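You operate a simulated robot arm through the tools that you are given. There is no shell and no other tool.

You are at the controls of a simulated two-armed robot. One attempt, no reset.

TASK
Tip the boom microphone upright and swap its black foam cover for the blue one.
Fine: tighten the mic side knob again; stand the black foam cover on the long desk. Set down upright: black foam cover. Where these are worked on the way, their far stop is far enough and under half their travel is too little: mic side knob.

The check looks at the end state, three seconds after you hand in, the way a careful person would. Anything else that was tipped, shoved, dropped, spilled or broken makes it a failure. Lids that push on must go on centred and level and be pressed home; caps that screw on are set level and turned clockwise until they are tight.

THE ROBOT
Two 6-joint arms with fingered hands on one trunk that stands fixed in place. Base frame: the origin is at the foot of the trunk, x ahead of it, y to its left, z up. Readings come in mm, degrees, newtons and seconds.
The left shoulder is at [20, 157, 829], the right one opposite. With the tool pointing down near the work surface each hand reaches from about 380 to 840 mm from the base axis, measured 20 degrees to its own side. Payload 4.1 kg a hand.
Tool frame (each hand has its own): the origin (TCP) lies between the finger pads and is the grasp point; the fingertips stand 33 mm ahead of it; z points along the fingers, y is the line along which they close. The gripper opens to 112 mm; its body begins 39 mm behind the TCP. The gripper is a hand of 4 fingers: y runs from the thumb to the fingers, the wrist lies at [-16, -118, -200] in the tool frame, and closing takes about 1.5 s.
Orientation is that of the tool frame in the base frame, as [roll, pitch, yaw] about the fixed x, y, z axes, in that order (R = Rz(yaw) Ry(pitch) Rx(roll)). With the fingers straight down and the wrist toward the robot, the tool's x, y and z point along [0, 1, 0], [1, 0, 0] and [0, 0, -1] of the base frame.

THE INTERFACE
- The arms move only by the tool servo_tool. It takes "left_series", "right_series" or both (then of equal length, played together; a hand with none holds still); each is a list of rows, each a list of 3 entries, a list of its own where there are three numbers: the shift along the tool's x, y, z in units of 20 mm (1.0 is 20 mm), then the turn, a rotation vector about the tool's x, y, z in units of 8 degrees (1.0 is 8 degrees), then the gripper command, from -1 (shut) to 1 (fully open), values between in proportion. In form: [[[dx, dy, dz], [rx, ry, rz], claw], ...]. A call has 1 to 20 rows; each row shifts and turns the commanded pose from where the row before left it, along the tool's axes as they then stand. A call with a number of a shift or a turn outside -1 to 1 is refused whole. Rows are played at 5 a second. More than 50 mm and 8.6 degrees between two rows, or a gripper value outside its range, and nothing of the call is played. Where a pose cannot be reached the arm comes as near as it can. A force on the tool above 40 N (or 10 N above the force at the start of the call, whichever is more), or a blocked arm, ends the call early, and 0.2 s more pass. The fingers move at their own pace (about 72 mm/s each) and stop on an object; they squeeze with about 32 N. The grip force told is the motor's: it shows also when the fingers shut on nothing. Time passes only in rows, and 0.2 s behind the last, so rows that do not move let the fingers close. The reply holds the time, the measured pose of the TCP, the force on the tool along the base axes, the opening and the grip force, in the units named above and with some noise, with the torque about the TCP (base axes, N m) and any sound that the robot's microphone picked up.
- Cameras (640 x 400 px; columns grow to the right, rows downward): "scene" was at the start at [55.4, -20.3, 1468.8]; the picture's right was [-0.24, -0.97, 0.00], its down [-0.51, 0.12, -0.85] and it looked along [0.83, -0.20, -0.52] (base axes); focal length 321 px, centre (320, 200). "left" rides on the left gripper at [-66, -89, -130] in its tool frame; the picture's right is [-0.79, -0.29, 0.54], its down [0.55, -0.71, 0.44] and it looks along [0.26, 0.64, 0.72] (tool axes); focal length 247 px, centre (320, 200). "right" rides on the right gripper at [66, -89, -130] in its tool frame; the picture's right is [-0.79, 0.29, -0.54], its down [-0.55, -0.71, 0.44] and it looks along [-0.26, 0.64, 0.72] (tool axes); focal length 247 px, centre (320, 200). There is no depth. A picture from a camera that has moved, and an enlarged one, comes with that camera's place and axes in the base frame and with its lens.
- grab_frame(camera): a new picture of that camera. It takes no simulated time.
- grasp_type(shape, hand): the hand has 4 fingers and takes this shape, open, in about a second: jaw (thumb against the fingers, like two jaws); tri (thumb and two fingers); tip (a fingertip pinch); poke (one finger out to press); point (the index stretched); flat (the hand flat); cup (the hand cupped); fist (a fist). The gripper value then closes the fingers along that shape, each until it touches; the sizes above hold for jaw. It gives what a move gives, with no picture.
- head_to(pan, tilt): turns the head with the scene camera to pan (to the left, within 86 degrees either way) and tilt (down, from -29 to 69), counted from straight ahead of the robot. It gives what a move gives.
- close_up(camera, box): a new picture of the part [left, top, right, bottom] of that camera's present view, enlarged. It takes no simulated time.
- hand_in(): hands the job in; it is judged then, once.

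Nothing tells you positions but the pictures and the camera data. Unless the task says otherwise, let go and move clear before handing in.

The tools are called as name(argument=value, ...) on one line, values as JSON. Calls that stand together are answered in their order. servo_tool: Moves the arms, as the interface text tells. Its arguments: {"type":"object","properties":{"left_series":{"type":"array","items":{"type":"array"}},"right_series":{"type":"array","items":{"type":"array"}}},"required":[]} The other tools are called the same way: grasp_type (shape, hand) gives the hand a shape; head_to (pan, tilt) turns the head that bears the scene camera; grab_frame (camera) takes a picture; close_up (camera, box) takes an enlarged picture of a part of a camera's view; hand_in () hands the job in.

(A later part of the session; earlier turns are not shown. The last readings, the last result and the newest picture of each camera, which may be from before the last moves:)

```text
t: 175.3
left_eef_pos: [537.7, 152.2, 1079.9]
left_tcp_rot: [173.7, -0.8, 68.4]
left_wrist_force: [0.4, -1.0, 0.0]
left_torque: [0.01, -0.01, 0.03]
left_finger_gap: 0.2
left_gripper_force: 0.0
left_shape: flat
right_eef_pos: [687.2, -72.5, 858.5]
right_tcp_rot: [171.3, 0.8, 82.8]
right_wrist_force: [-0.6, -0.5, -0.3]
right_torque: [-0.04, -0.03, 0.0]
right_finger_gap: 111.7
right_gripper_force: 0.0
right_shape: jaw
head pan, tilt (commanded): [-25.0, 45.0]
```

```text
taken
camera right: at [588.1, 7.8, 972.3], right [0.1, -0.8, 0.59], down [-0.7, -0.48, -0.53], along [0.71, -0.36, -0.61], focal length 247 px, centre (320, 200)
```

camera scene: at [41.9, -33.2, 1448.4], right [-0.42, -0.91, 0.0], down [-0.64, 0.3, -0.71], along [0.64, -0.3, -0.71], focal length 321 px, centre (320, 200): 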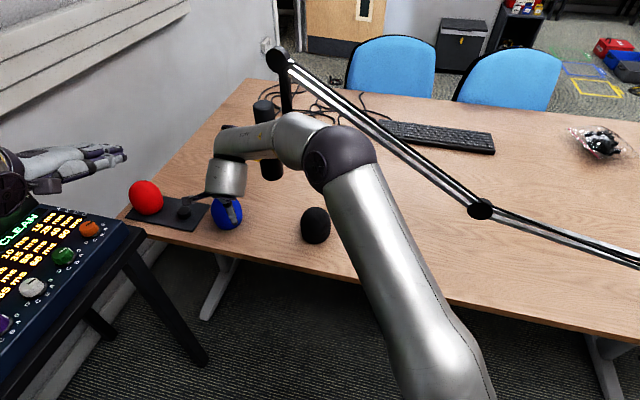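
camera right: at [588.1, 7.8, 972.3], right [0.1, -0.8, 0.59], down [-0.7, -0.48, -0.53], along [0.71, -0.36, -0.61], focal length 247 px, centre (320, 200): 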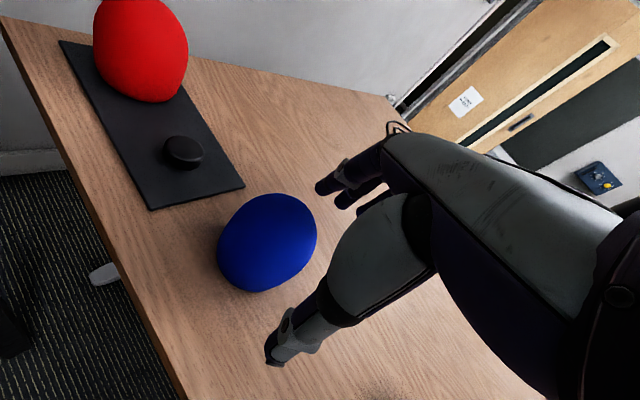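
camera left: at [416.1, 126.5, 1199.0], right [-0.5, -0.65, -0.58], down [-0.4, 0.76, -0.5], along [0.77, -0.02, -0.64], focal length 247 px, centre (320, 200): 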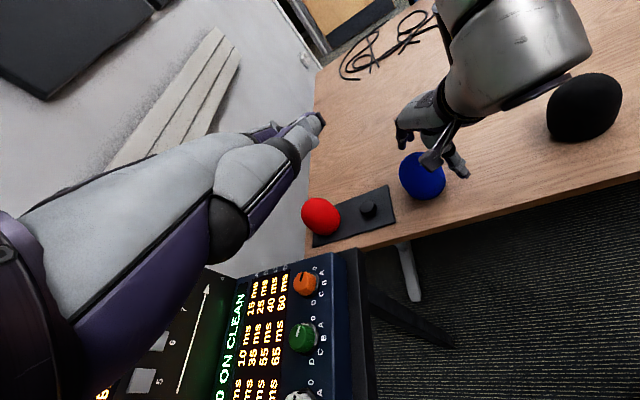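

All clear and on target. I'll finish the last 37 mm and descend around the blue cover.

servo_tool(right_series=[[[0.495, 0.868, 0.04], [0, 0, 0], 1], [[0.495, 0.868, 0.04], [0, 0, 0], 1], [[0, -0.141, 0.927], [0, 0, 0], 1], [[0, -0.141, 0.927], [0, 0, 0], 1], [[0, 0, 0], [0, 0, 0], 1]])

grab_frame(camera="scene")

close_up(camera="left", box=[360, 60, 520, 230])

grab_frame(camera="right")

```text
t: 176.5
left_eef_pos: [537.2, 150.7, 1080.6]
left_tcp_rot: [173.6, -0.7, 68.3]
left_wrist_force: [-0.5, 0.4, 0.2]
left_torque: [-0.04, 0.0, 0.01]
left_finger_gap: 0.1
left_gripper_force: 0.0
left_shape: flat
right_eef_pos: [722.3, -56.4, 823.1]
right_tcp_rot: [171.3, 0.8, 83.0]
right_wrist_force: [0.1, 0.0, 0.6]
right_torque: [0.0, 0.01, -0.01]
right_finger_gap: 111.7
right_gripper_force: 0.1
right_shape: jaw
head pan, tilt (commanded): [-25.0, 45.0]
```

```text
taken
camera scene: at [41.9, -33.2, 1448.4], right [-0.42, -0.91, 0.0], down [-0.64, 0.3, -0.71], along [0.64, -0.3, -0.71], focal length 321 px, centre (320, 200)
```

scene: 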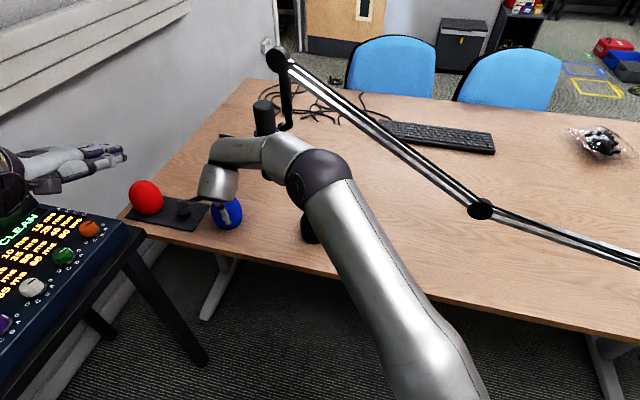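

```text
2.35 times, centred on (440, 145) of left
camera zoom: at [416.1, 126.6, 1199.0], right [-0.5, -0.65, -0.58], down [-0.4, 0.76, -0.5], along [0.77, -0.02, -0.64], focal length 581 px, centre (38, 329)
```

zoom: 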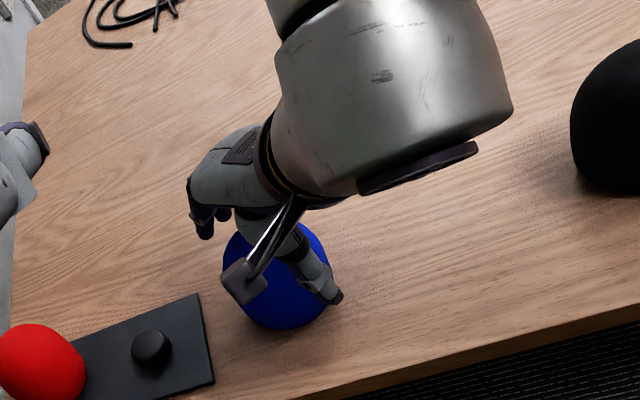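

```text
taken
camera right: at [623.2, 23.6, 936.7], right [0.1, -0.8, 0.59], down [-0.7, -0.48, -0.53], along [0.71, -0.36, -0.61], focal length 247 px, centre (320, 200)
```

right: 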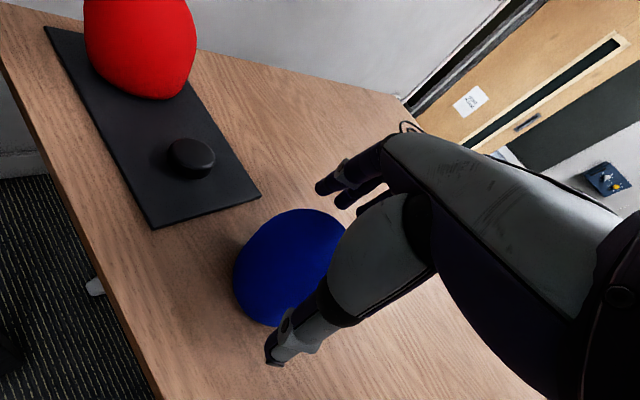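

Well centred. Final descent to the grip height.

servo_tool(right_series=[[[0, -0.05, 0.92], [0, 0, 0], 1], [[0, -0.1, 0.92], [0, 0, 0], 1], [[0, 0, 0], [0, 0, 0], 1]])

grab_frame(camera="right")

close_up(camera="scene", box=[180, 150, 280, 250])

```text
t: 177.3
left_eef_pos: [536.9, 150.3, 1080.0]
left_tcp_rot: [173.6, -0.8, 68.4]
left_wrist_force: [-0.2, 0.0, 0.1]
left_torque: [-0.01, 0.03, 0.01]
left_finger_gap: 0.1
left_gripper_force: 0.1
left_shape: flat
right_eef_pos: [725.9, -58.8, 787.4]
right_tcp_rot: [171.3, 0.8, 83.0]
right_wrist_force: [0.7, 0.8, -0.2]
right_torque: [0.01, 0.0, -0.04]
right_finger_gap: 111.7
right_gripper_force: 0.0
right_shape: jaw
head pan, tilt (commanded): [-25.0, 45.0]
```

```text
taken
camera right: at [626.8, 22.5, 900.1], right [0.1, -0.8, 0.59], down [-0.7, -0.48, -0.53], along [0.71, -0.36, -0.61], focal length 247 px, centre (320, 200)
```

right: 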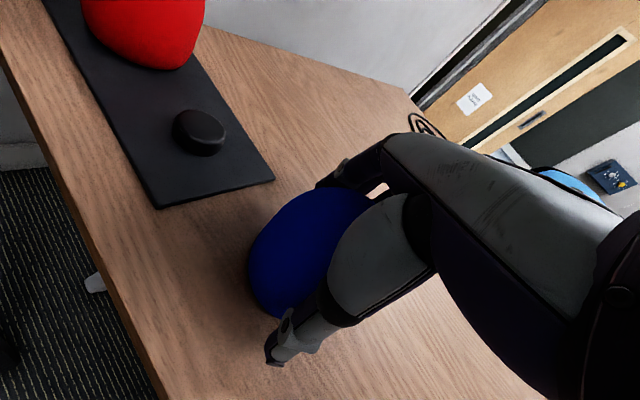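

```text
4.00 times, centred on (230, 200) of scene
camera zoom: at [41.9, -33.2, 1448.4], right [-0.42, -0.91, 0.0], down [-0.64, 0.3, -0.71], along [0.64, -0.3, -0.71], focal length 1285 px, centre (680, 200)
```

zoom: 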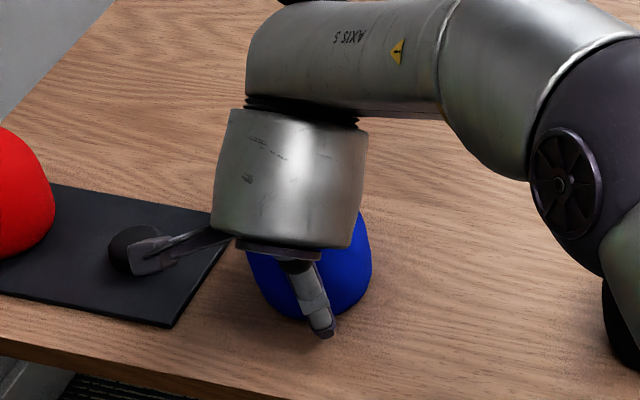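

In position with no contact. Closing on the blue cover.

servo_tool(right_series=[[[0, 0, 0], [0, 0, 0], 0.7], [[0, 0, 0], [0, 0, 0], 0.45], [[0, 0, 0], [0, 0, 0], 0], [[0, 0, 0], [0, 0, 0], -0.5], [[0, 0, 0], [0, 0, 0], -1], [[0, 0, 0], [0, 0, 0], -1], [[0, 0, 0], [0, 0, 0], -1]])

servo_tool(right_series=[[[0, 0.11, -0.74], [0, 0, 0], -1], [[0, 0.11, -0.74], [0, 0, 0], -1], [[0, 0, 0], [0, 0, 0], -1]])

grab_frame(camera="right")

close_up(camera="left", box=[360, 60, 520, 230])

close_up(camera="scene", box=[180, 150, 280, 250])

```text
t: 178.9
left_eef_pos: [536.7, 151.3, 1080.2]
left_tcp_rot: [173.5, -0.8, 68.5]
left_wrist_force: [-0.6, -0.6, -0.2]
left_torque: [0.01, 0.0, 0.02]
left_finger_gap: 0.4
left_gripper_force: 0.1
left_shape: flat
right_eef_pos: [725.0, -57.5, 787.3]
right_tcp_rot: [171.1, 0.8, 82.9]
right_wrist_force: [-1.3, -0.1, 1.0]
right_torque: [0.04, 0.05, -0.02]
right_finger_gap: 67.2
right_gripper_force: 31.9
right_shape: jaw
head pan, tilt (commanded): [-25.0, 45.0]
```

```text
t: 179.7
left_eef_pos: [537.1, 151.3, 1081.2]
left_tcp_rot: [173.6, -0.9, 68.4]
left_wrist_force: [-0.4, -0.7, 0.0]
left_torque: [0.02, 0.01, -0.02]
left_finger_gap: 0.0
left_gripper_force: 0.2
left_shape: flat
right_eef_pos: [727.0, -56.6, 816.9]
right_tcp_rot: [171.4, 0.9, 82.9]
right_wrist_force: [0.8, -0.6, 0.0]
right_torque: [0.01, 0.0, -0.01]
right_finger_gap: 67.0
right_gripper_force: 32.0
right_shape: jaw
head pan, tilt (commanded): [-25.0, 45.0]
```

```text
taken
camera right: at [627.3, 22.7, 930.5], right [0.1, -0.8, 0.59], down [-0.7, -0.48, -0.53], along [0.71, -0.36, -0.61], focal length 247 px, centre (320, 200)
```

right: 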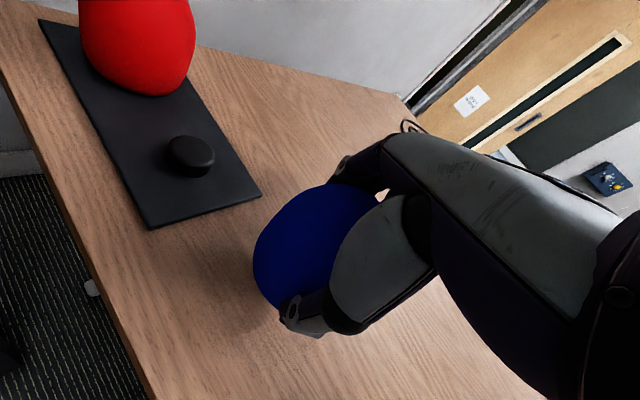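

```text
2.35 times, centred on (440, 145) of left
camera zoom: at [416.2, 126.6, 1198.9], right [-0.5, -0.65, -0.58], down [-0.4, 0.76, -0.5], along [0.77, -0.02, -0.64], focal length 581 px, centre (38, 329)
```

zoom: 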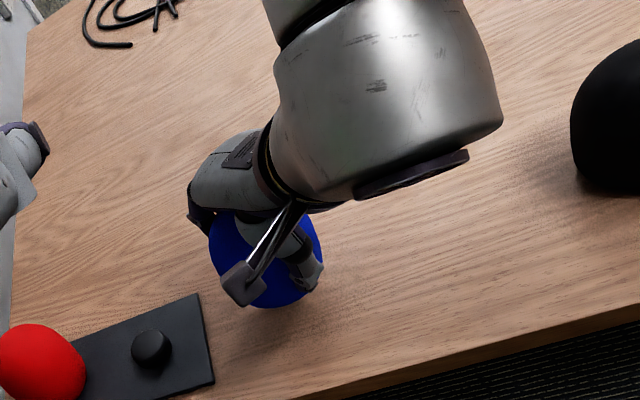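

```text
4.00 times, centred on (230, 200) of scene
camera zoom: at [41.9, -33.2, 1448.4], right [-0.42, -0.91, 0.0], down [-0.64, 0.3, -0.71], along [0.64, -0.3, -0.71], focal length 1285 px, centre (680, 200)
```

zoom: 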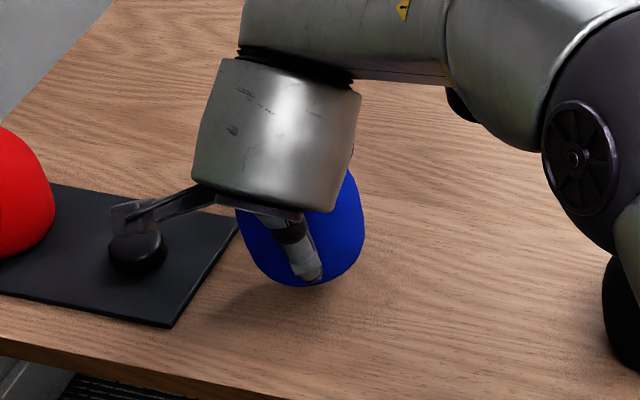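

The blue cover is in hand (67 mm). I'll lift it and move back, then rise on the left side of the mic, well away from the knob.

servo_tool(right_series=[[[-0.127, -0.478, -0.88], [0, 0, 0], -1], [[-0.127, -0.478, -0.88], [0, 0, 0], -1], [[-0.127, -0.478, -0.88], [0, 0, 0], -1], [[-0.053, -0.29, -0.843], [0, 0, 0], -1], [[-0.053, -0.29, -0.843], [0, 0, 0], -1], [[-0.053, -0.29, -0.843], [0, 0, 0], -1], [[0, 0, 0], [0, 0, 0], -1]])

grab_frame(camera="scene")

grab_frame(camera="left")

```text
t: 181.3
left_eef_pos: [536.6, 150.8, 1079.0]
left_tcp_rot: [173.6, -0.8, 68.4]
left_wrist_force: [0.1, 0.0, -0.1]
left_torque: [0.01, -0.01, 0.01]
left_finger_gap: 0.0
left_gripper_force: 0.0
left_shape: flat
right_eef_pos: [664.4, -61.3, 914.2]
right_tcp_rot: [171.2, 0.9, 82.9]
right_wrist_force: [-0.1, -0.1, 0.3]
right_torque: [0.01, 0.02, -0.01]
right_finger_gap: 67.2
right_gripper_force: 31.5
right_shape: jaw
head pan, tilt (commanded): [-25.0, 45.0]
```

```text
taken
camera scene: at [42.0, -33.2, 1448.4], right [-0.42, -0.91, 0.0], down [-0.64, 0.3, -0.71], along [0.64, -0.3, -0.71], focal length 321 px, centre (320, 200)
```

scene: 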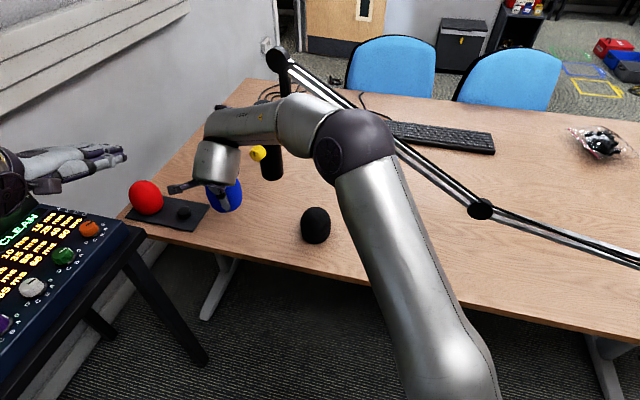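

```text
taken
camera left: at [416.2, 126.6, 1198.9], right [-0.5, -0.65, -0.58], down [-0.4, 0.76, -0.5], along [0.77, -0.02, -0.64], focal length 247 px, centre (320, 200)
```

left: 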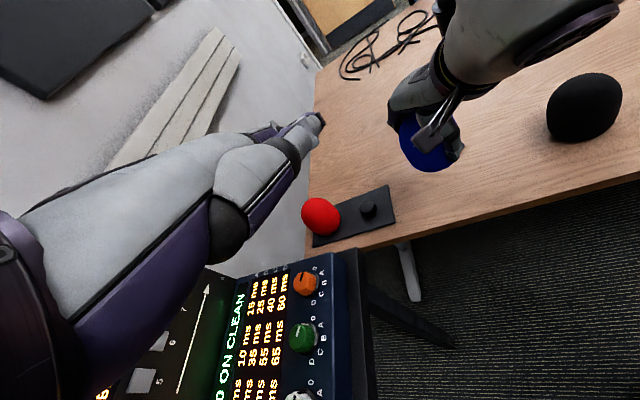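

servo_tool(right_series=[[[0, 0.02, -0.94], [0, 0, 0], -1], [[0, 0.02, -0.94], [0, 0, 0], -1], [[0, 0.02, -0.94], [0, 0, 0], -1], [[0, 0.02, -0.94], [0, 0, 0], -1], [[0, 0.02, -0.94], [0, 0, 0], -1], [[0, 0.02, -0.94], [0, 0, 0], -1], [[0, 0.02, -0.94], [0, 0, 0], -1], [[0, 0.02, -0.94], [0, 0, 0], -1], [[0, 0.02, -0.94], [0, 0, 0], -1], [[0, 0.02, -0.94], [0, 0, 0], -1]])

grab_frame(camera="scene")

grab_frame(camera="left")

grab_frame(camera="right")

```text
t: 183.5
left_eef_pos: [537.8, 149.9, 1079.9]
left_tcp_rot: [173.7, -0.8, 68.4]
left_wrist_force: [1.0, 0.2, 0.0]
left_torque: [0.02, 0.03, 0.02]
left_finger_gap: 0.0
left_gripper_force: 0.1
left_shape: flat
right_eef_pos: [640.2, -52.0, 1101.3]
right_tcp_rot: [171.3, 0.9, 82.9]
right_wrist_force: [0.1, -0.2, -0.7]
right_torque: [0.01, 0.0, 0.01]
right_finger_gap: 67.1
right_gripper_force: 31.7
right_shape: jaw
head pan, tilt (commanded): [-25.0, 45.0]
```

```text
taken
camera scene: at [42.0, -33.2, 1448.4], right [-0.42, -0.91, 0.0], down [-0.64, 0.3, -0.71], along [0.64, -0.3, -0.71], focal length 321 px, centre (320, 200)
```

scene: 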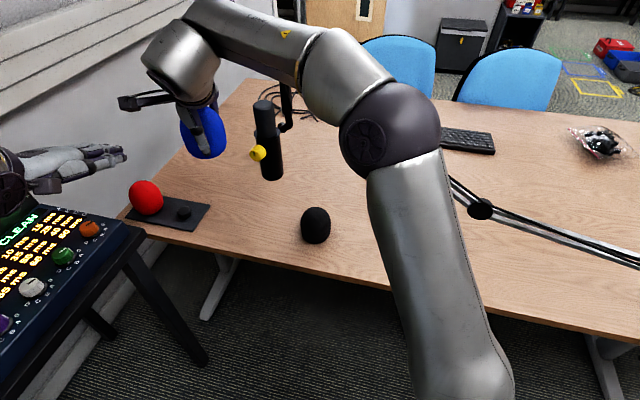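

```text
taken
camera left: at [416.3, 126.5, 1198.9], right [-0.5, -0.65, -0.58], down [-0.4, 0.76, -0.5], along [0.77, -0.02, -0.64], focal length 247 px, centre (320, 200)
```

left: 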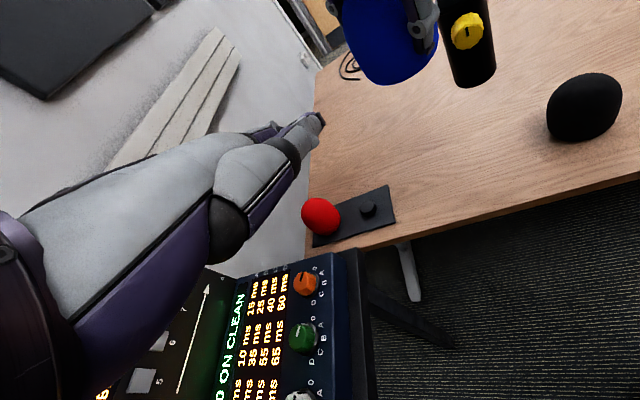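

```text
taken
camera right: at [541.3, 27.1, 1213.8], right [0.1, -0.8, 0.59], down [-0.7, -0.48, -0.53], along [0.71, -0.36, -0.61], focal length 247 px, centre (320, 200)
```

right: 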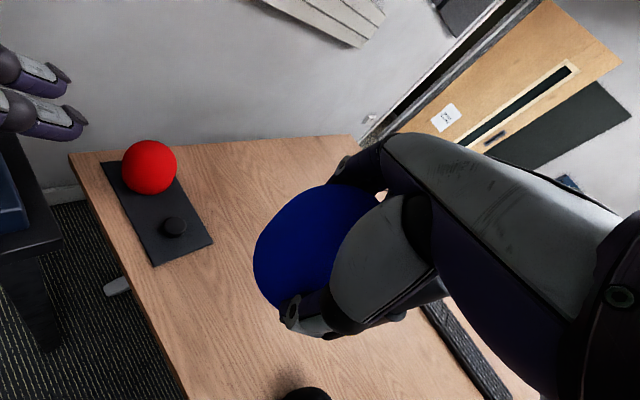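

Everything is clear and the mic is untouched. I'll check how level the blue cover sits in the hand from two views.

close_up(camera="scene", box=[150, 70, 300, 190])

close_up(camera="left", box=[320, 0, 520, 120])

```text
3.33 times, centred on (225, 130) of scene
camera zoom: at [42.0, -33.2, 1448.4], right [-0.42, -0.91, 0.0], down [-0.64, 0.3, -0.71], along [0.64, -0.3, -0.71], focal length 1071 px, centre (637, 433)
```

zoom: 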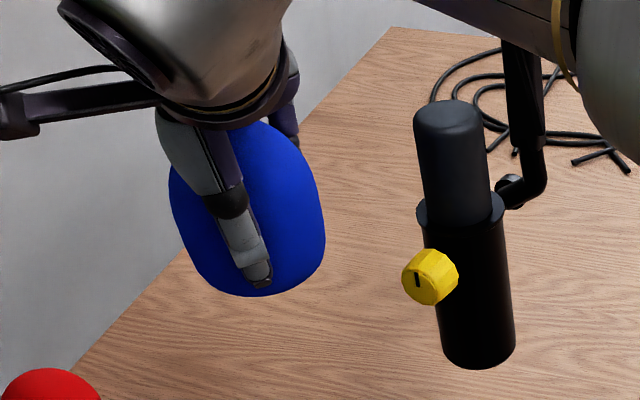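

```text
3.20 times, centred on (420, 60) of left
camera zoom: at [416.3, 126.5, 1198.9], right [-0.5, -0.65, -0.58], down [-0.4, 0.76, -0.5], along [0.77, -0.02, -0.64], focal length 790 px, centre (0, 648)
```

zoom: 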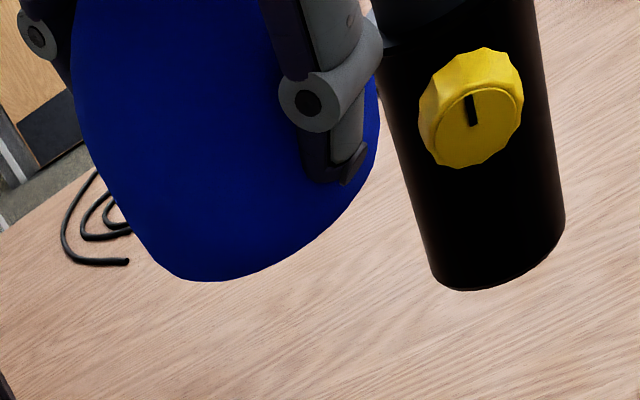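

The bottom rim lines up with what an upright cover should look like in both views. I'll rise to clearance height and yaw the hand to the azimuth that fits beside the boom.

servo_tool(right_series=[[[-0.328, -0.227, -0.913], [0, 0, 0], -1], [[-0.328, -0.227, -0.913], [0, 0, 0], -1], [[-0.328, -0.227, -0.913], [0, 0, 0], -1], [[-0.328, -0.227, -0.913], [0, 0, 0], -1], [[-0.328, -0.227, -0.913], [0, 0, 0], -1], [[0, 0, 0], [0, 0.127, -0.84], -1], [[0, 0, 0], [0, 0.127, -0.84], -1], [[0, 0, 0], [0, 0.127, -0.84], -1], [[0, 0, 0], [0, 0.127, -0.84], -1], [[0, 0, 0], [0, 0.127, -0.84], -1], [[0, 0, 0], [0, 0, 0], -1]])

grab_frame(camera="scene")

grab_frame(camera="right")

```text
t: 185.9
left_eef_pos: [537.8, 150.0, 1080.0]
left_tcp_rot: [173.6, -0.7, 68.4]
left_wrist_force: [0.2, 0.1, -0.2]
left_torque: [0.03, 0.0, 0.01]
left_finger_gap: 0.3
left_gripper_force: 0.2
left_shape: flat
right_eef_pos: [592.4, -71.8, 1183.0]
right_tcp_rot: [171.5, 0.8, 102.9]
right_wrist_force: [0.2, 0.6, -0.1]
right_torque: [-0.01, 0.04, 0.01]
right_finger_gap: 66.8
right_gripper_force: 32.7
right_shape: jaw
right hand out of reach, approached as far as the arm can: row 8, 9, 10
head pan, tilt (commanded): [-25.0, 45.0]
```

```text
taken
camera scene: at [41.9, -33.2, 1448.4], right [-0.42, -0.91, 0.0], down [-0.64, 0.3, -0.71], along [0.64, -0.3, -0.71], focal length 321 px, centre (320, 200)
```

scene: 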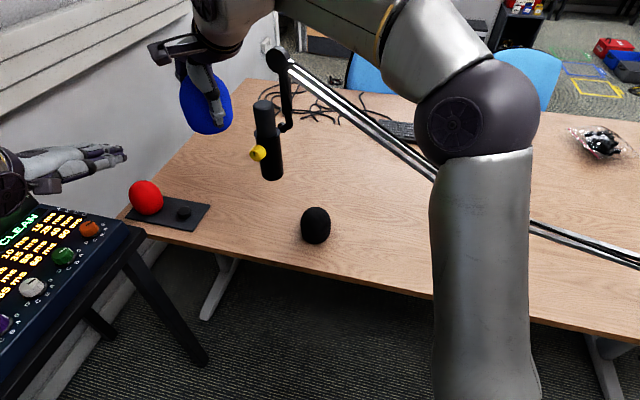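

```text
taken
camera right: at [472.6, -29.9, 1295.9], right [0.37, -0.72, 0.59], down [-0.5, -0.69, -0.53], along [0.78, -0.09, -0.61], focal length 247 px, centre (320, 200)
```

right: 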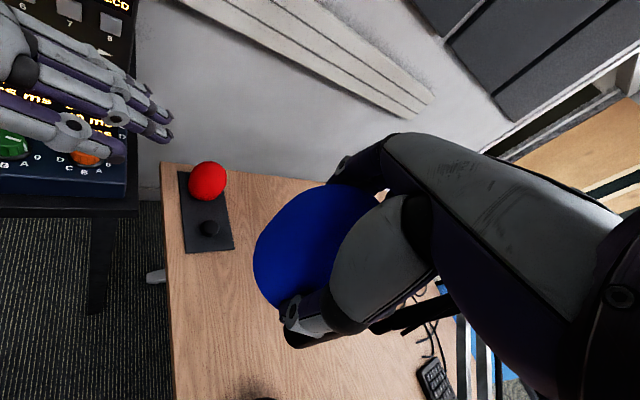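

The yaw reached azimuth 13° before a limit here. I'll move to the right at this height (above the mic head) and then finish the yaw.

servo_tool(right_series=[[[-0.973, -0.15, -0.1], [0, 0, 0], -1], [[-0.973, -0.15, -0.1], [0, 0, 0], -1], [[-0.973, -0.15, -0.1], [0, 0, 0], -1], [[-0.973, -0.15, -0.1], [0, 0, 0], -1], [[-0.973, -0.15, -0.06], [0, 0, 0], -1], [[-0.973, -0.15, -0.06], [0, 0, 0], -1], [[0, 0, 0], [0, 0.127, -0.84], -1], [[0, 0, 0], [0, 0.127, -0.84], -1], [[0, 0, 0], [0, 0, 0], -1]])

grab_frame(camera="scene")

grab_frame(camera="right")

```text
t: 187.9
left_eef_pos: [538.1, 150.7, 1080.2]
left_tcp_rot: [173.7, -0.8, 68.4]
left_wrist_force: [0.9, 0.7, -0.1]
left_torque: [0.0, 0.02, 0.02]
left_finger_gap: 0.0
left_gripper_force: 0.1
left_shape: flat
right_eef_pos: [543.7, -99.4, 1152.1]
right_tcp_rot: [171.1, 1.3, 104.8]
right_wrist_force: [0.3, 0.4, -0.1]
right_torque: [0.01, -0.02, -0.01]
right_finger_gap: 66.8
right_gripper_force: 31.7
right_shape: jaw
right hand out of reach, approached as far as the arm can: row 1, 2, 3, 4, 5, 6, 7, 8
head pan, tilt (commanded): [-25.0, 45.0]
```

```text
taken
camera scene: at [41.9, -33.1, 1448.4], right [-0.42, -0.91, 0.0], down [-0.64, 0.3, -0.71], along [0.64, -0.3, -0.71], focal length 321 px, centre (320, 200)
```

scene: 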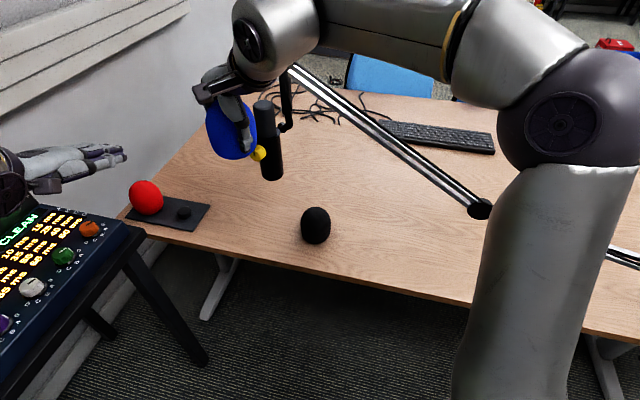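

```text
taken
camera right: at [420.9, -59.8, 1264.8], right [0.39, -0.7, 0.6], down [-0.47, -0.71, -0.53], along [0.79, -0.07, -0.61], focal length 247 px, centre (320, 200)
```

right: 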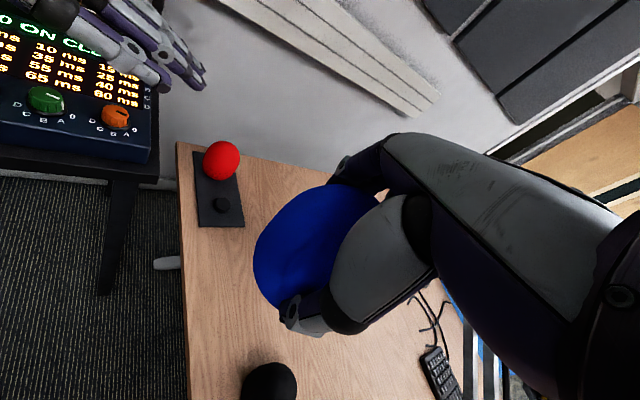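

The arm is in a different wrist configuration here and can't cross to the mic with this yaw. It switched smoothly earlier near [430, -281, 1140] with the fingers straight down, so I'll go back there with the cover and re-yaw at that spot.

servo_tool(right_series=[[[0, 0, 0], [0, -0.14, 0.92], -1], [[0, 0, 0], [0, -0.14, 0.92], -1], [[0, 0, 0], [1, 0, 0], -1], [[-0.91, -0.3, -0.3], [0, 0, 0], -1], [[-0.91, -0.3, -0.3], [0, 0, 0], -1], [[-0.91, -0.57, 0], [0, 0, 0], -1], [[-0.91, -0.57, 0], [0, 0, 0], -1], [[-0.91, -0.57, 0], [0, 0, 0], -1], [[0, 0, 0], [0, 0, 0], -1]])

grab_frame(camera="scene")

```text
t: 189.9
left_eef_pos: [537.3, 151.2, 1079.6]
left_tcp_rot: [173.6, -0.7, 68.4]
left_wrist_force: [-0.6, 0.1, -0.3]
left_torque: [0.0, -0.02, -0.03]
left_finger_gap: 0.0
left_gripper_force: 0.0
left_shape: flat
right_eef_pos: [494.7, -187.0, 1165.5]
right_tcp_rot: [178.8, 1.3, 90.0]
right_wrist_force: [0.2, 0.5, -0.2]
right_torque: [-0.04, 0.05, -0.01]
right_finger_gap: 66.6
right_gripper_force: 32.2
right_shape: jaw
head pan, tilt (commanded): [-25.0, 45.0]
```

```text
taken
camera scene: at [42.0, -33.1, 1448.4], right [-0.42, -0.91, 0.0], down [-0.64, 0.3, -0.71], along [0.64, -0.3, -0.71], focal length 321 px, centre (320, 200)
```

scene: 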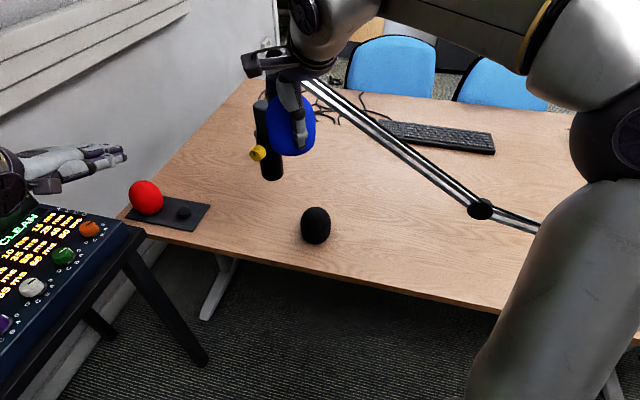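

No limits. Continuing to the re-yaw spot and turning there.

servo_tool(right_series=[[[-0.94, -0.65, 0.25], [0, 0, 0], -1], [[-0.94, -0.65, 0.25], [0, 0, 0], -1], [[-0.94, -0.65, 0.25], [0, 0, 0], -1], [[-0.94, -0.65, 0.25], [0, 0, 0], -1], [[-0.94, -0.65, 0.25], [0, 0, 0], -1], [[0, 0, 0], [0, 0, -1], -1], [[0, 0, 0], [0, 0, -1], -1], [[0, 0, 0], [0, 0, -1], -1], [[0, 0, 0], [0, 0, -0.5], -1], [[0, 0, 0], [0, 0, 0], -1]])

grab_frame(camera="scene")

```text
t: 192.1
left_eef_pos: [537.1, 149.5, 1079.9]
left_tcp_rot: [173.6, -0.8, 68.3]
left_wrist_force: [0.4, -0.2, -0.7]
left_torque: [-0.02, 0.03, -0.01]
left_finger_gap: 0.2
left_gripper_force: 0.1
left_shape: flat
right_eef_pos: [374.9, -62.1, 1127.3]
right_tcp_rot: [179.5, 2.1, 117.3]
right_wrist_force: [0.3, -0.7, 1.0]
right_torque: [0.0, -0.01, 0.01]
right_finger_gap: 66.2
right_gripper_force: 31.9
right_shape: jaw
right hand out of reach, approached as far as the arm can: row 4, 5, 6, 7, 8, 9
head pan, tilt (commanded): [-25.0, 45.0]
```

```text
taken
camera scene: at [41.9, -33.2, 1448.4], right [-0.42, -0.91, 0.0], down [-0.64, 0.3, -0.71], along [0.64, -0.3, -0.71], focal length 321 px, centre (320, 200)
```

scene: 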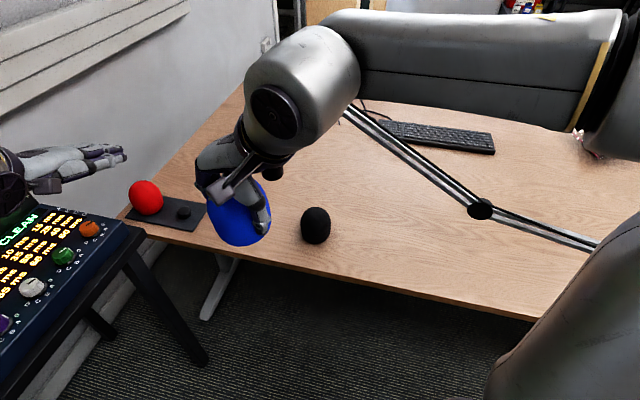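

That spot doesn't work from this configuration. The two configurations meet near [546, -147, 861] at azimuth ~25°, where it switched before, so I'll go back there, first moving out in front in free space.

servo_tool(right_series=[[[0, 0, 0], [0, 0, 0.875], -1], [[0, 0, 0], [0, 0, 0.875], -1], [[0, 0, 0], [-0.95, 0.26, 0], -1], [[-0.33, 0.948, 0.286], [0, 0, 0], -1], [[-0.33, 0.948, 0.286], [0, 0, 0], -1], [[-0.33, 0.948, 0.286], [0, 0, 0], -1], [[-0.33, 0.948, 0.286], [0, 0, 0], -1], [[-0.33, 0.948, 0.286], [0, 0, 0], -1], [[-0.33, 0.948, 0.286], [0, 0, 0], -1], [[-0.33, 0.948, 0.286], [0, 0, 0], -1], [[-0.33, 0.948, 0.286], [0, 0, 0], -1], [[-0.33, 0.948, 0.286], [0, 0, 0], -1], [[0, 0, 0], [0, 0, 0], -1]])

grab_frame(camera="scene")

```text
t: 194.9
left_eef_pos: [537.7, 152.1, 1081.8]
left_tcp_rot: [173.5, -0.7, 68.3]
left_wrist_force: [0.1, -0.3, -0.7]
left_torque: [0.02, 0.04, -0.04]
left_finger_gap: 0.0
left_gripper_force: 0.1
left_shape: flat
right_eef_pos: [560.6, -75.1, 1100.6]
right_tcp_rot: [171.5, -0.5, 104.1]
right_wrist_force: [-0.6, -0.8, 0.1]
right_torque: [0.01, 0.01, -0.03]
right_finger_gap: 66.4
right_gripper_force: 32.4
right_shape: jaw
head pan, tilt (commanded): [-25.0, 45.0]
```

```text
taken
camera scene: at [41.8, -33.2, 1448.4], right [-0.42, -0.91, 0.0], down [-0.64, 0.3, -0.71], along [0.64, -0.3, -0.71], focal length 321 px, centre (320, 200)
```

scene: 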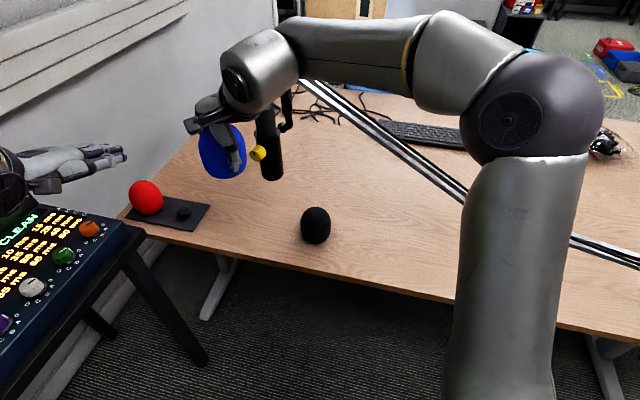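

servo_tool(right_series=[[[-0.078, -0.07, 0.98], [0, 0, 0], -1], [[-0.078, -0.07, 0.98], [0, 0, 0], -1], [[-0.078, -0.07, 0.98], [0, 0, 0], -1], [[-0.078, -0.07, 0.98], [0, 0, 0], -1], [[-0.078, -0.07, 0.98], [0, 0, 0], -1], [[-0.078, -0.07, 0.98], [0, 0, 0], -1], [[-0.078, -0.07, 0.98], [0, 0, 0], -1], [[-0.078, -0.07, 0.98], [0, 0, 0], -1], [[-0.078, -0.07, 0.98], [0, 0, 0], -1], [[-0.078, -0.07, 0.98], [0, 0, 0], -1], [[-0.078, -0.07, 0.98], [0, 0, 0], -1], [[-0.078, -0.07, 0.98], [0, 0, 0], -1], [[0, 0, 0], [0, 0, 0], -1]])

grab_frame(camera="scene")

```text
t: 197.7
left_eef_pos: [536.4, 151.0, 1080.4]
left_tcp_rot: [173.6, -0.9, 68.4]
left_wrist_force: [0.5, -0.8, -0.4]
left_torque: [-0.04, 0.01, -0.02]
left_finger_gap: 0.1
left_gripper_force: 0.1
left_shape: flat
right_eef_pos: [581.2, -88.7, 865.1]
right_tcp_rot: [171.5, -0.6, 104.1]
right_wrist_force: [0.3, -0.1, 0.5]
right_torque: [-0.01, 0.0, 0.01]
right_finger_gap: 66.3
right_gripper_force: 31.9
right_shape: jaw
head pan, tilt (commanded): [-25.0, 45.0]
```

```text
taken
camera scene: at [41.9, -33.2, 1448.4], right [-0.42, -0.91, 0.0], down [-0.64, 0.3, -0.71], along [0.64, -0.3, -0.71], focal length 321 px, centre (320, 200)
```

scene: 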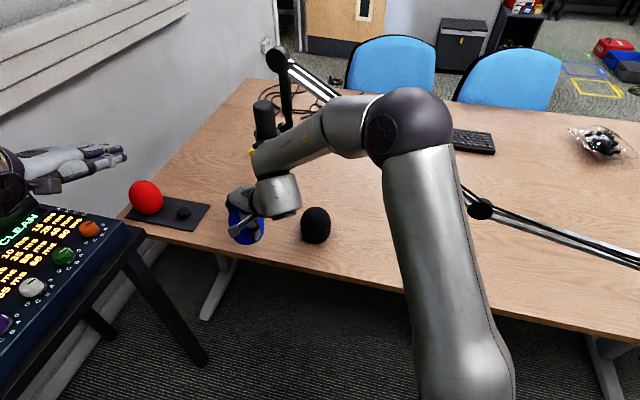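

servo_tool(right_series=[[[-0.87, -0.2, -0.03], [0, 0, 0], -1], [[-0.87, -0.2, -0.03], [0, 0, 0], -1], [[-0.87, -0.2, -0.03], [0, 0, 0], -1], [[0, 0, 0], [0, 0.104, -0.69], -1], [[0, 0, 0], [0, 0.104, -0.69], -1], [[0, 0, 0], [0, 0, 0], -1]])

servo_tool(right_series=[[[0, 0, 0], [0, 0.148, -0.985], -1], [[0, 0, 0], [0, 0.148, -0.985], -1], [[0, 0, 0], [0, 0, 0], -1]])

grab_frame(camera="scene")

```text
t: 199.1
left_eef_pos: [536.9, 151.1, 1081.1]
left_tcp_rot: [173.6, -0.8, 68.4]
left_wrist_force: [-0.3, -0.4, -0.4]
left_torque: [-0.03, 0.0, 0.03]
left_finger_gap: 0.0
left_gripper_force: 0.1
left_shape: flat
right_eef_pos: [579.3, -138.4, 864.0]
right_tcp_rot: [172.0, -0.9, 108.5]
right_wrist_force: [-0.1, 1.0, -0.7]
right_torque: [-0.05, 0.0, -0.01]
right_finger_gap: 66.5
right_gripper_force: 32.1
right_shape: jaw
right hand out of reach, approached as far as the arm can: row 4, 5
head pan, tilt (commanded): [-25.0, 45.0]
```

```text
t: 199.9
left_eef_pos: [537.4, 150.7, 1080.4]
left_tcp_rot: [173.6, -0.8, 68.4]
left_wrist_force: [1.1, -0.3, 0.7]
left_torque: [0.01, 0.02, 0.02]
left_finger_gap: 0.0
left_gripper_force: 0.1
left_shape: flat
right_eef_pos: [572.2, -127.2, 864.4]
right_tcp_rot: [172.0, -1.3, 110.7]
right_wrist_force: [0.0, 0.7, -0.1]
right_torque: [0.0, 0.01, 0.01]
right_finger_gap: 66.2
right_gripper_force: 31.8
right_shape: jaw
right hand out of reach, approached as far as the arm can: row 1, 2
head pan, tilt (commanded): [-25.0, 45.0]
```

```text
taken
camera scene: at [41.9, -33.2, 1448.4], right [-0.42, -0.91, 0.0], down [-0.64, 0.3, -0.71], along [0.64, -0.3, -0.71], focal length 321 px, centre (320, 200)
```

scene: 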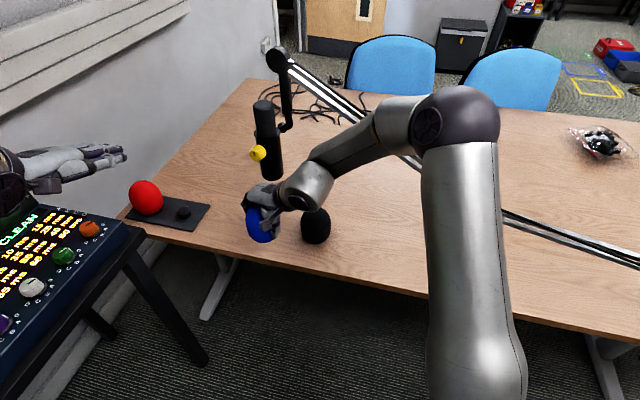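

The elbow has moved out and the configuration is changing. I'll keep turning and moving right in small steps.

servo_tool(right_series=[[[-0.9, 0, -0.2], [0, 0.1, -0.7], -1], [[-0.9, 0, -0.2], [0, 0.1, -0.7], -1], [[0, 0, 0], [0, 0, 0], -1]])

grab_frame(camera="scene")

```text
t: 200.7
left_eef_pos: [537.2, 151.3, 1081.2]
left_tcp_rot: [173.6, -0.8, 68.4]
left_wrist_force: [0.1, 0.7, 0.6]
left_torque: [0.01, 0.02, 0.0]
left_finger_gap: 0.0
left_gripper_force: 0.1
left_shape: flat
right_eef_pos: [571.4, -128.2, 865.9]
right_tcp_rot: [171.9, -1.1, 110.8]
right_wrist_force: [0.4, -0.2, -1.5]
right_torque: [0.05, -0.02, 0.01]
right_finger_gap: 66.1
right_gripper_force: 31.2
right_shape: jaw
right hand out of reach, approached as far as the arm can: row 1, 2
head pan, tilt (commanded): [-25.0, 45.0]
```

```text
taken
camera scene: at [41.9, -33.2, 1448.4], right [-0.42, -0.91, 0.0], down [-0.64, 0.3, -0.71], along [0.64, -0.3, -0.71], focal length 321 px, centre (320, 200)
```

scene: 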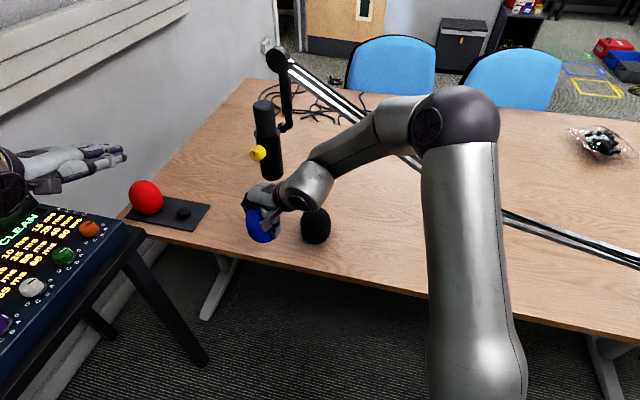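

The arm is stuck at a wrist limit with the fingers vertical. Earlier, tilting the fingers forward opened this region up, so I'll tilt about 27° (the cover is held firmly) and try moving right in that attitude.

servo_tool(right_series=[[[0, 0, -0.5], [-1, 0, 0], -1], [[0, 0, -0.5], [-1, 0, 0], -1], [[0, 0, -0.5], [-1, 0, 0], -1], [[0, 0, 0], [-0.4, 0, 0], -1], [[0, 0, 0], [0, 0, 0], -1]])

grab_frame(camera="scene")

```text
t: 201.9
left_eef_pos: [536.8, 151.1, 1080.7]
left_tcp_rot: [173.6, -0.8, 68.4]
left_wrist_force: [0.0, -0.7, -0.7]
left_torque: [-0.01, -0.01, -0.03]
left_finger_gap: 0.0
left_gripper_force: 0.1
left_shape: flat
right_eef_pos: [597.2, -177.7, 926.8]
right_tcp_rot: [145.2, -1.6, 111.2]
right_wrist_force: [-16.0, 6.1, -5.3]
right_torque: [0.02, 0.14, 0.06]
right_finger_gap: 65.9
right_gripper_force: 32.2
right_shape: jaw
right hand out of reach, approached as far as the arm can: row 1, 2, 3, 4
head pan, tilt (commanded): [-25.0, 45.0]
```

```text
taken
camera scene: at [41.4, -33.0, 1448.4], right [-0.42, -0.91, 0.0], down [-0.64, 0.3, -0.71], along [0.64, -0.3, -0.71], focal length 321 px, centre (320, 200)
```

scene: 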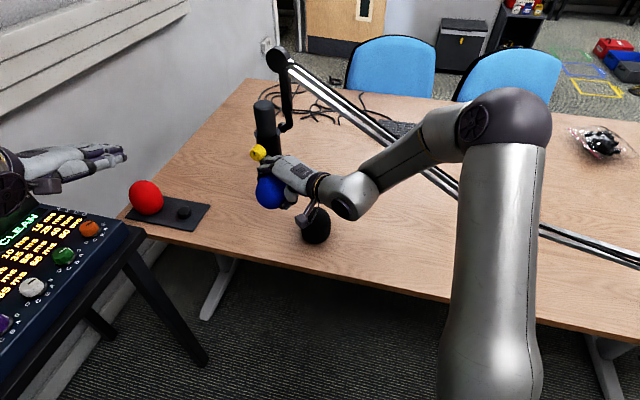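

The arm has swung back to the right-hand configuration, but the hand now touches the mic or knob (16 N). I'll back straight away from it.

servo_tool(right_series=[[[-0.2, -0.8, -0.57], [0, 0, 0], -1], [[-0.2, -0.8, -0.57], [0, 0, 0], -1], [[0, 0, 0], [0, 0, 0], -1]])

grab_frame(camera="scene")

close_up(camera="scene", box=[220, 80, 360, 250])

grab_frame(camera="left")

grab_frame(camera="right")

```text
t: 202.7
left_eef_pos: [537.1, 151.1, 1080.1]
left_tcp_rot: [173.7, -0.7, 68.3]
left_wrist_force: [0.2, 0.1, 0.2]
left_torque: [-0.04, -0.01, 0.02]
left_finger_gap: 0.0
left_gripper_force: 0.0
left_shape: flat
right_eef_pos: [564.9, -200.4, 930.4]
right_tcp_rot: [144.9, -1.4, 111.0]
right_wrist_force: [-0.3, -0.6, 0.1]
right_torque: [0.02, -0.03, -0.01]
right_finger_gap: 65.7
right_gripper_force: 31.7
right_shape: jaw
head pan, tilt (commanded): [-25.0, 45.0]
```

```text
taken
camera scene: at [41.9, -33.1, 1448.4], right [-0.42, -0.91, 0.0], down [-0.64, 0.3, -0.71], along [0.64, -0.3, -0.71], focal length 321 px, centre (320, 200)
```

scene: 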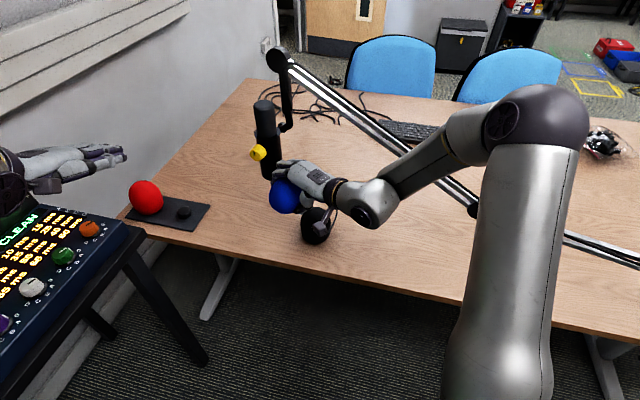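

```text
2.35 times, centred on (290, 165) of scene
camera zoom: at [41.9, -33.1, 1448.4], right [-0.42, -0.91, 0.0], down [-0.64, 0.3, -0.71], along [0.64, -0.3, -0.71], focal length 756 px, centre (391, 282)
```

zoom: 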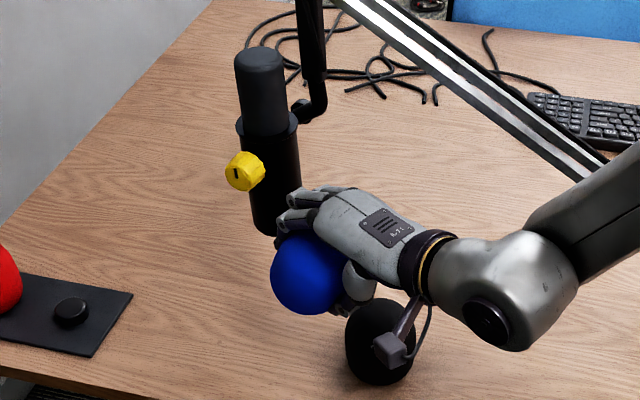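

```text
taken
camera left: at [416.2, 126.6, 1198.9], right [-0.5, -0.65, -0.58], down [-0.4, 0.76, -0.5], along [0.77, -0.02, -0.64], focal length 247 px, centre (320, 200)
```

left: 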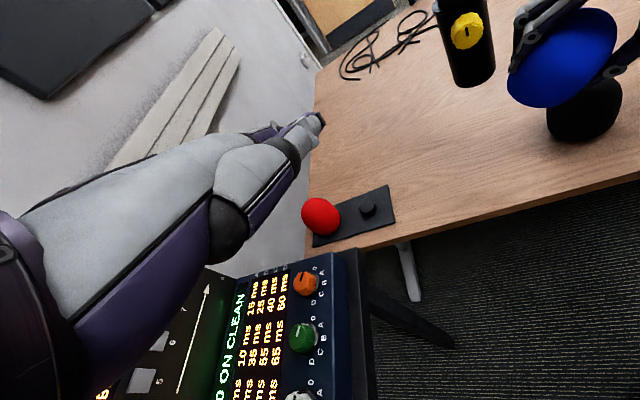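

```text
taken
camera right: at [404.0, -193.6, 986.3], right [0.22, -0.78, 0.59], down [-0.12, -0.62, -0.78], along [0.97, 0.1, -0.23], focal length 247 px, centre (320, 200)
```

right: 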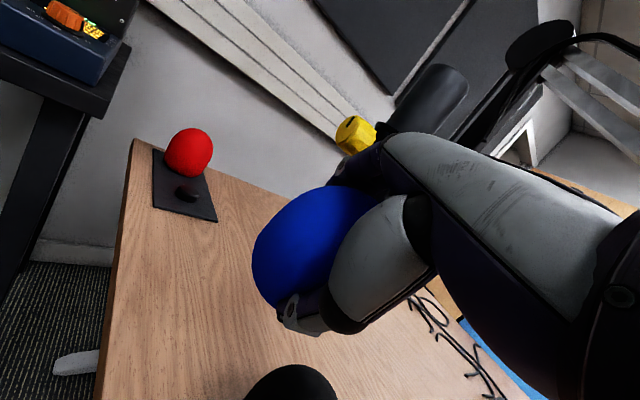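

The arm is back in the good configuration and the mic and knob look unchanged. I'll rise on the robot side to the approach height used before.

servo_tool(right_series=[[[-0.098, 0.459, -0.9], [0, 0, 0], -1], [[-0.098, 0.459, -0.9], [0, 0, 0], -1], [[-0.098, 0.459, -0.9], [0, 0, 0], -1], [[-0.098, 0.459, -0.9], [0, 0, 0], -1], [[-0.098, 0.459, -0.9], [0, 0, 0], -1], [[-0.098, 0.459, -0.9], [0, 0, 0], -1], [[-0.098, 0.459, -0.9], [0, 0, 0], -1], [[-0.098, 0.459, -0.9], [0, 0, 0], -1], [[-0.098, 0.459, -0.9], [0, 0, 0], -1], [[-0.098, 0.459, -0.9], [0, 0, 0], -1], [[-0.098, 0.459, -0.9], [0, 0, 0], -1], [[-0.098, 0.459, -0.9], [0, 0, 0], -1], [[0, 0, 0], [0, 0, 0], -1]])

grab_frame(camera="scene")

close_up(camera="scene", box=[235, 80, 315, 190])

```text
t: 205.5
left_eef_pos: [537.2, 150.9, 1080.8]
left_tcp_rot: [173.6, -0.8, 68.4]
left_wrist_force: [0.1, 0.8, -0.5]
left_torque: [-0.01, 0.01, 0.01]
left_finger_gap: 0.2
left_gripper_force: 0.0
left_shape: flat
right_eef_pos: [542.6, -239.1, 1167.8]
right_tcp_rot: [145.0, -1.2, 110.8]
right_wrist_force: [0.5, -0.4, 0.2]
right_torque: [-0.01, -0.01, 0.0]
right_finger_gap: 65.4
right_gripper_force: 31.9
right_shape: jaw
head pan, tilt (commanded): [-25.0, 45.0]
```

```text
taken
camera scene: at [42.0, -33.2, 1448.4], right [-0.42, -0.91, 0.0], down [-0.64, 0.3, -0.71], along [0.64, -0.3, -0.71], focal length 321 px, centre (320, 200)
```

scene: 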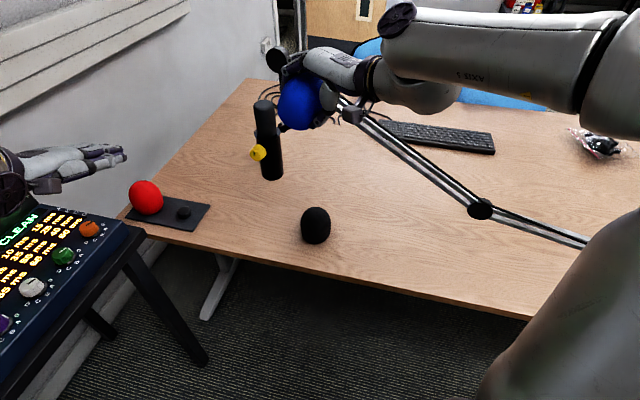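

```text
3.64 times, centred on (275, 135) of scene
camera zoom: at [42.0, -33.2, 1448.4], right [-0.42, -0.91, 0.0], down [-0.64, 0.3, -0.71], along [0.64, -0.3, -0.71], focal length 1168 px, centre (484, 436)
```

zoom: 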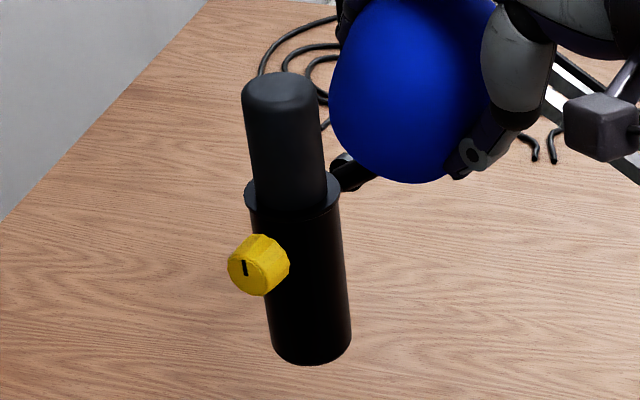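

The mic is upright and its knob unchanged. Now I'll stand the hand back up so the blue cover is level.

servo_tool(right_series=[[[0, 0, 0], [1, 0, 0], -1], [[0, 0, 0], [1, 0, 0], -1], [[0, 0, 0], [1, 0, 0], -1], [[0, 0, 0], [0.3, -0.15, 0], -1], [[0, 0, 0], [0, 0, 0], -1]])

grab_frame(camera="scene")

grab_frame(camera="right")

grab_frame(camera="left")

```text
t: 206.7
left_eef_pos: [537.3, 151.6, 1081.0]
left_tcp_rot: [173.6, -0.8, 68.5]
left_wrist_force: [0.0, 0.0, 0.1]
left_torque: [0.01, -0.04, 0.02]
left_finger_gap: 0.0
left_gripper_force: 0.0
left_shape: flat
right_eef_pos: [542.5, -238.1, 1168.2]
right_tcp_rot: [171.3, 0.1, 110.5]
right_wrist_force: [0.4, 0.0, 0.0]
right_torque: [-0.01, 0.03, -0.02]
right_finger_gap: 65.6
right_gripper_force: 32.1
right_shape: jaw
head pan, tilt (commanded): [-25.0, 45.0]
```

```text
taken
camera scene: at [41.9, -33.2, 1448.4], right [-0.42, -0.91, 0.0], down [-0.64, 0.3, -0.71], along [0.64, -0.3, -0.71], focal length 321 px, centre (320, 200)
```

scene: 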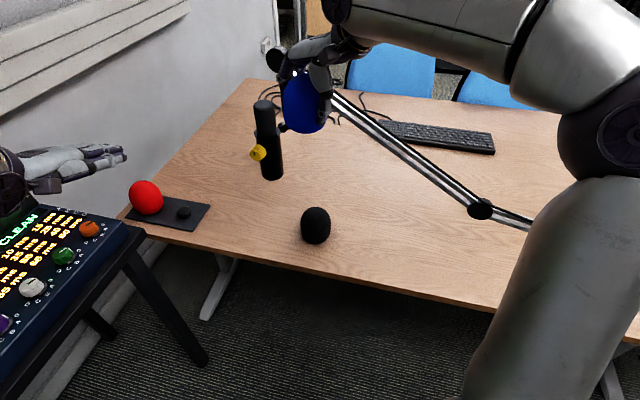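

```text
taken
camera right: at [418.8, -215.0, 1282.8], right [0.47, -0.67, 0.58], down [-0.4, -0.74, -0.54], along [0.79, 0.02, -0.62], focal length 247 px, centre (320, 200)
```

right: 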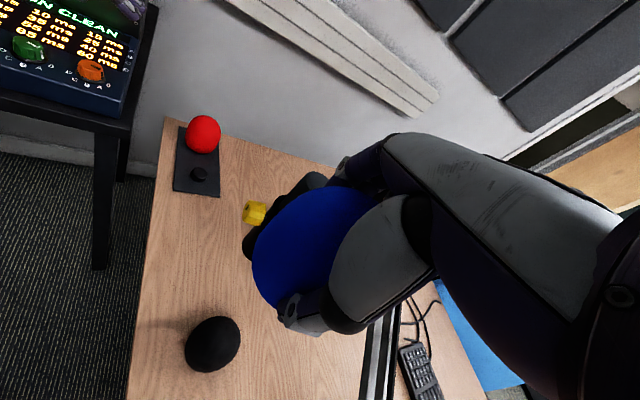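

```text
taken
camera left: at [416.1, 126.6, 1199.0], right [-0.5, -0.65, -0.58], down [-0.4, 0.76, -0.5], along [0.77, -0.02, -0.64], focal length 247 px, centre (320, 200)
```

left: 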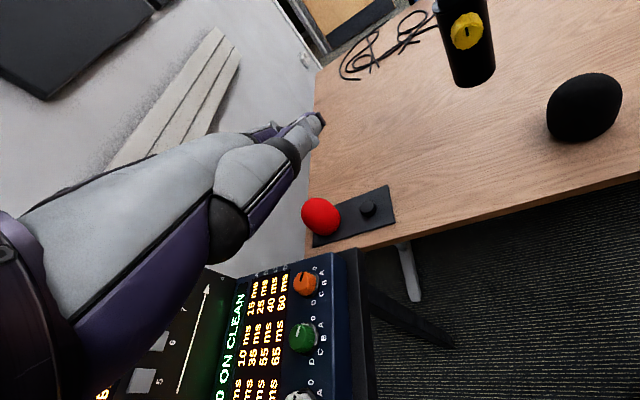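

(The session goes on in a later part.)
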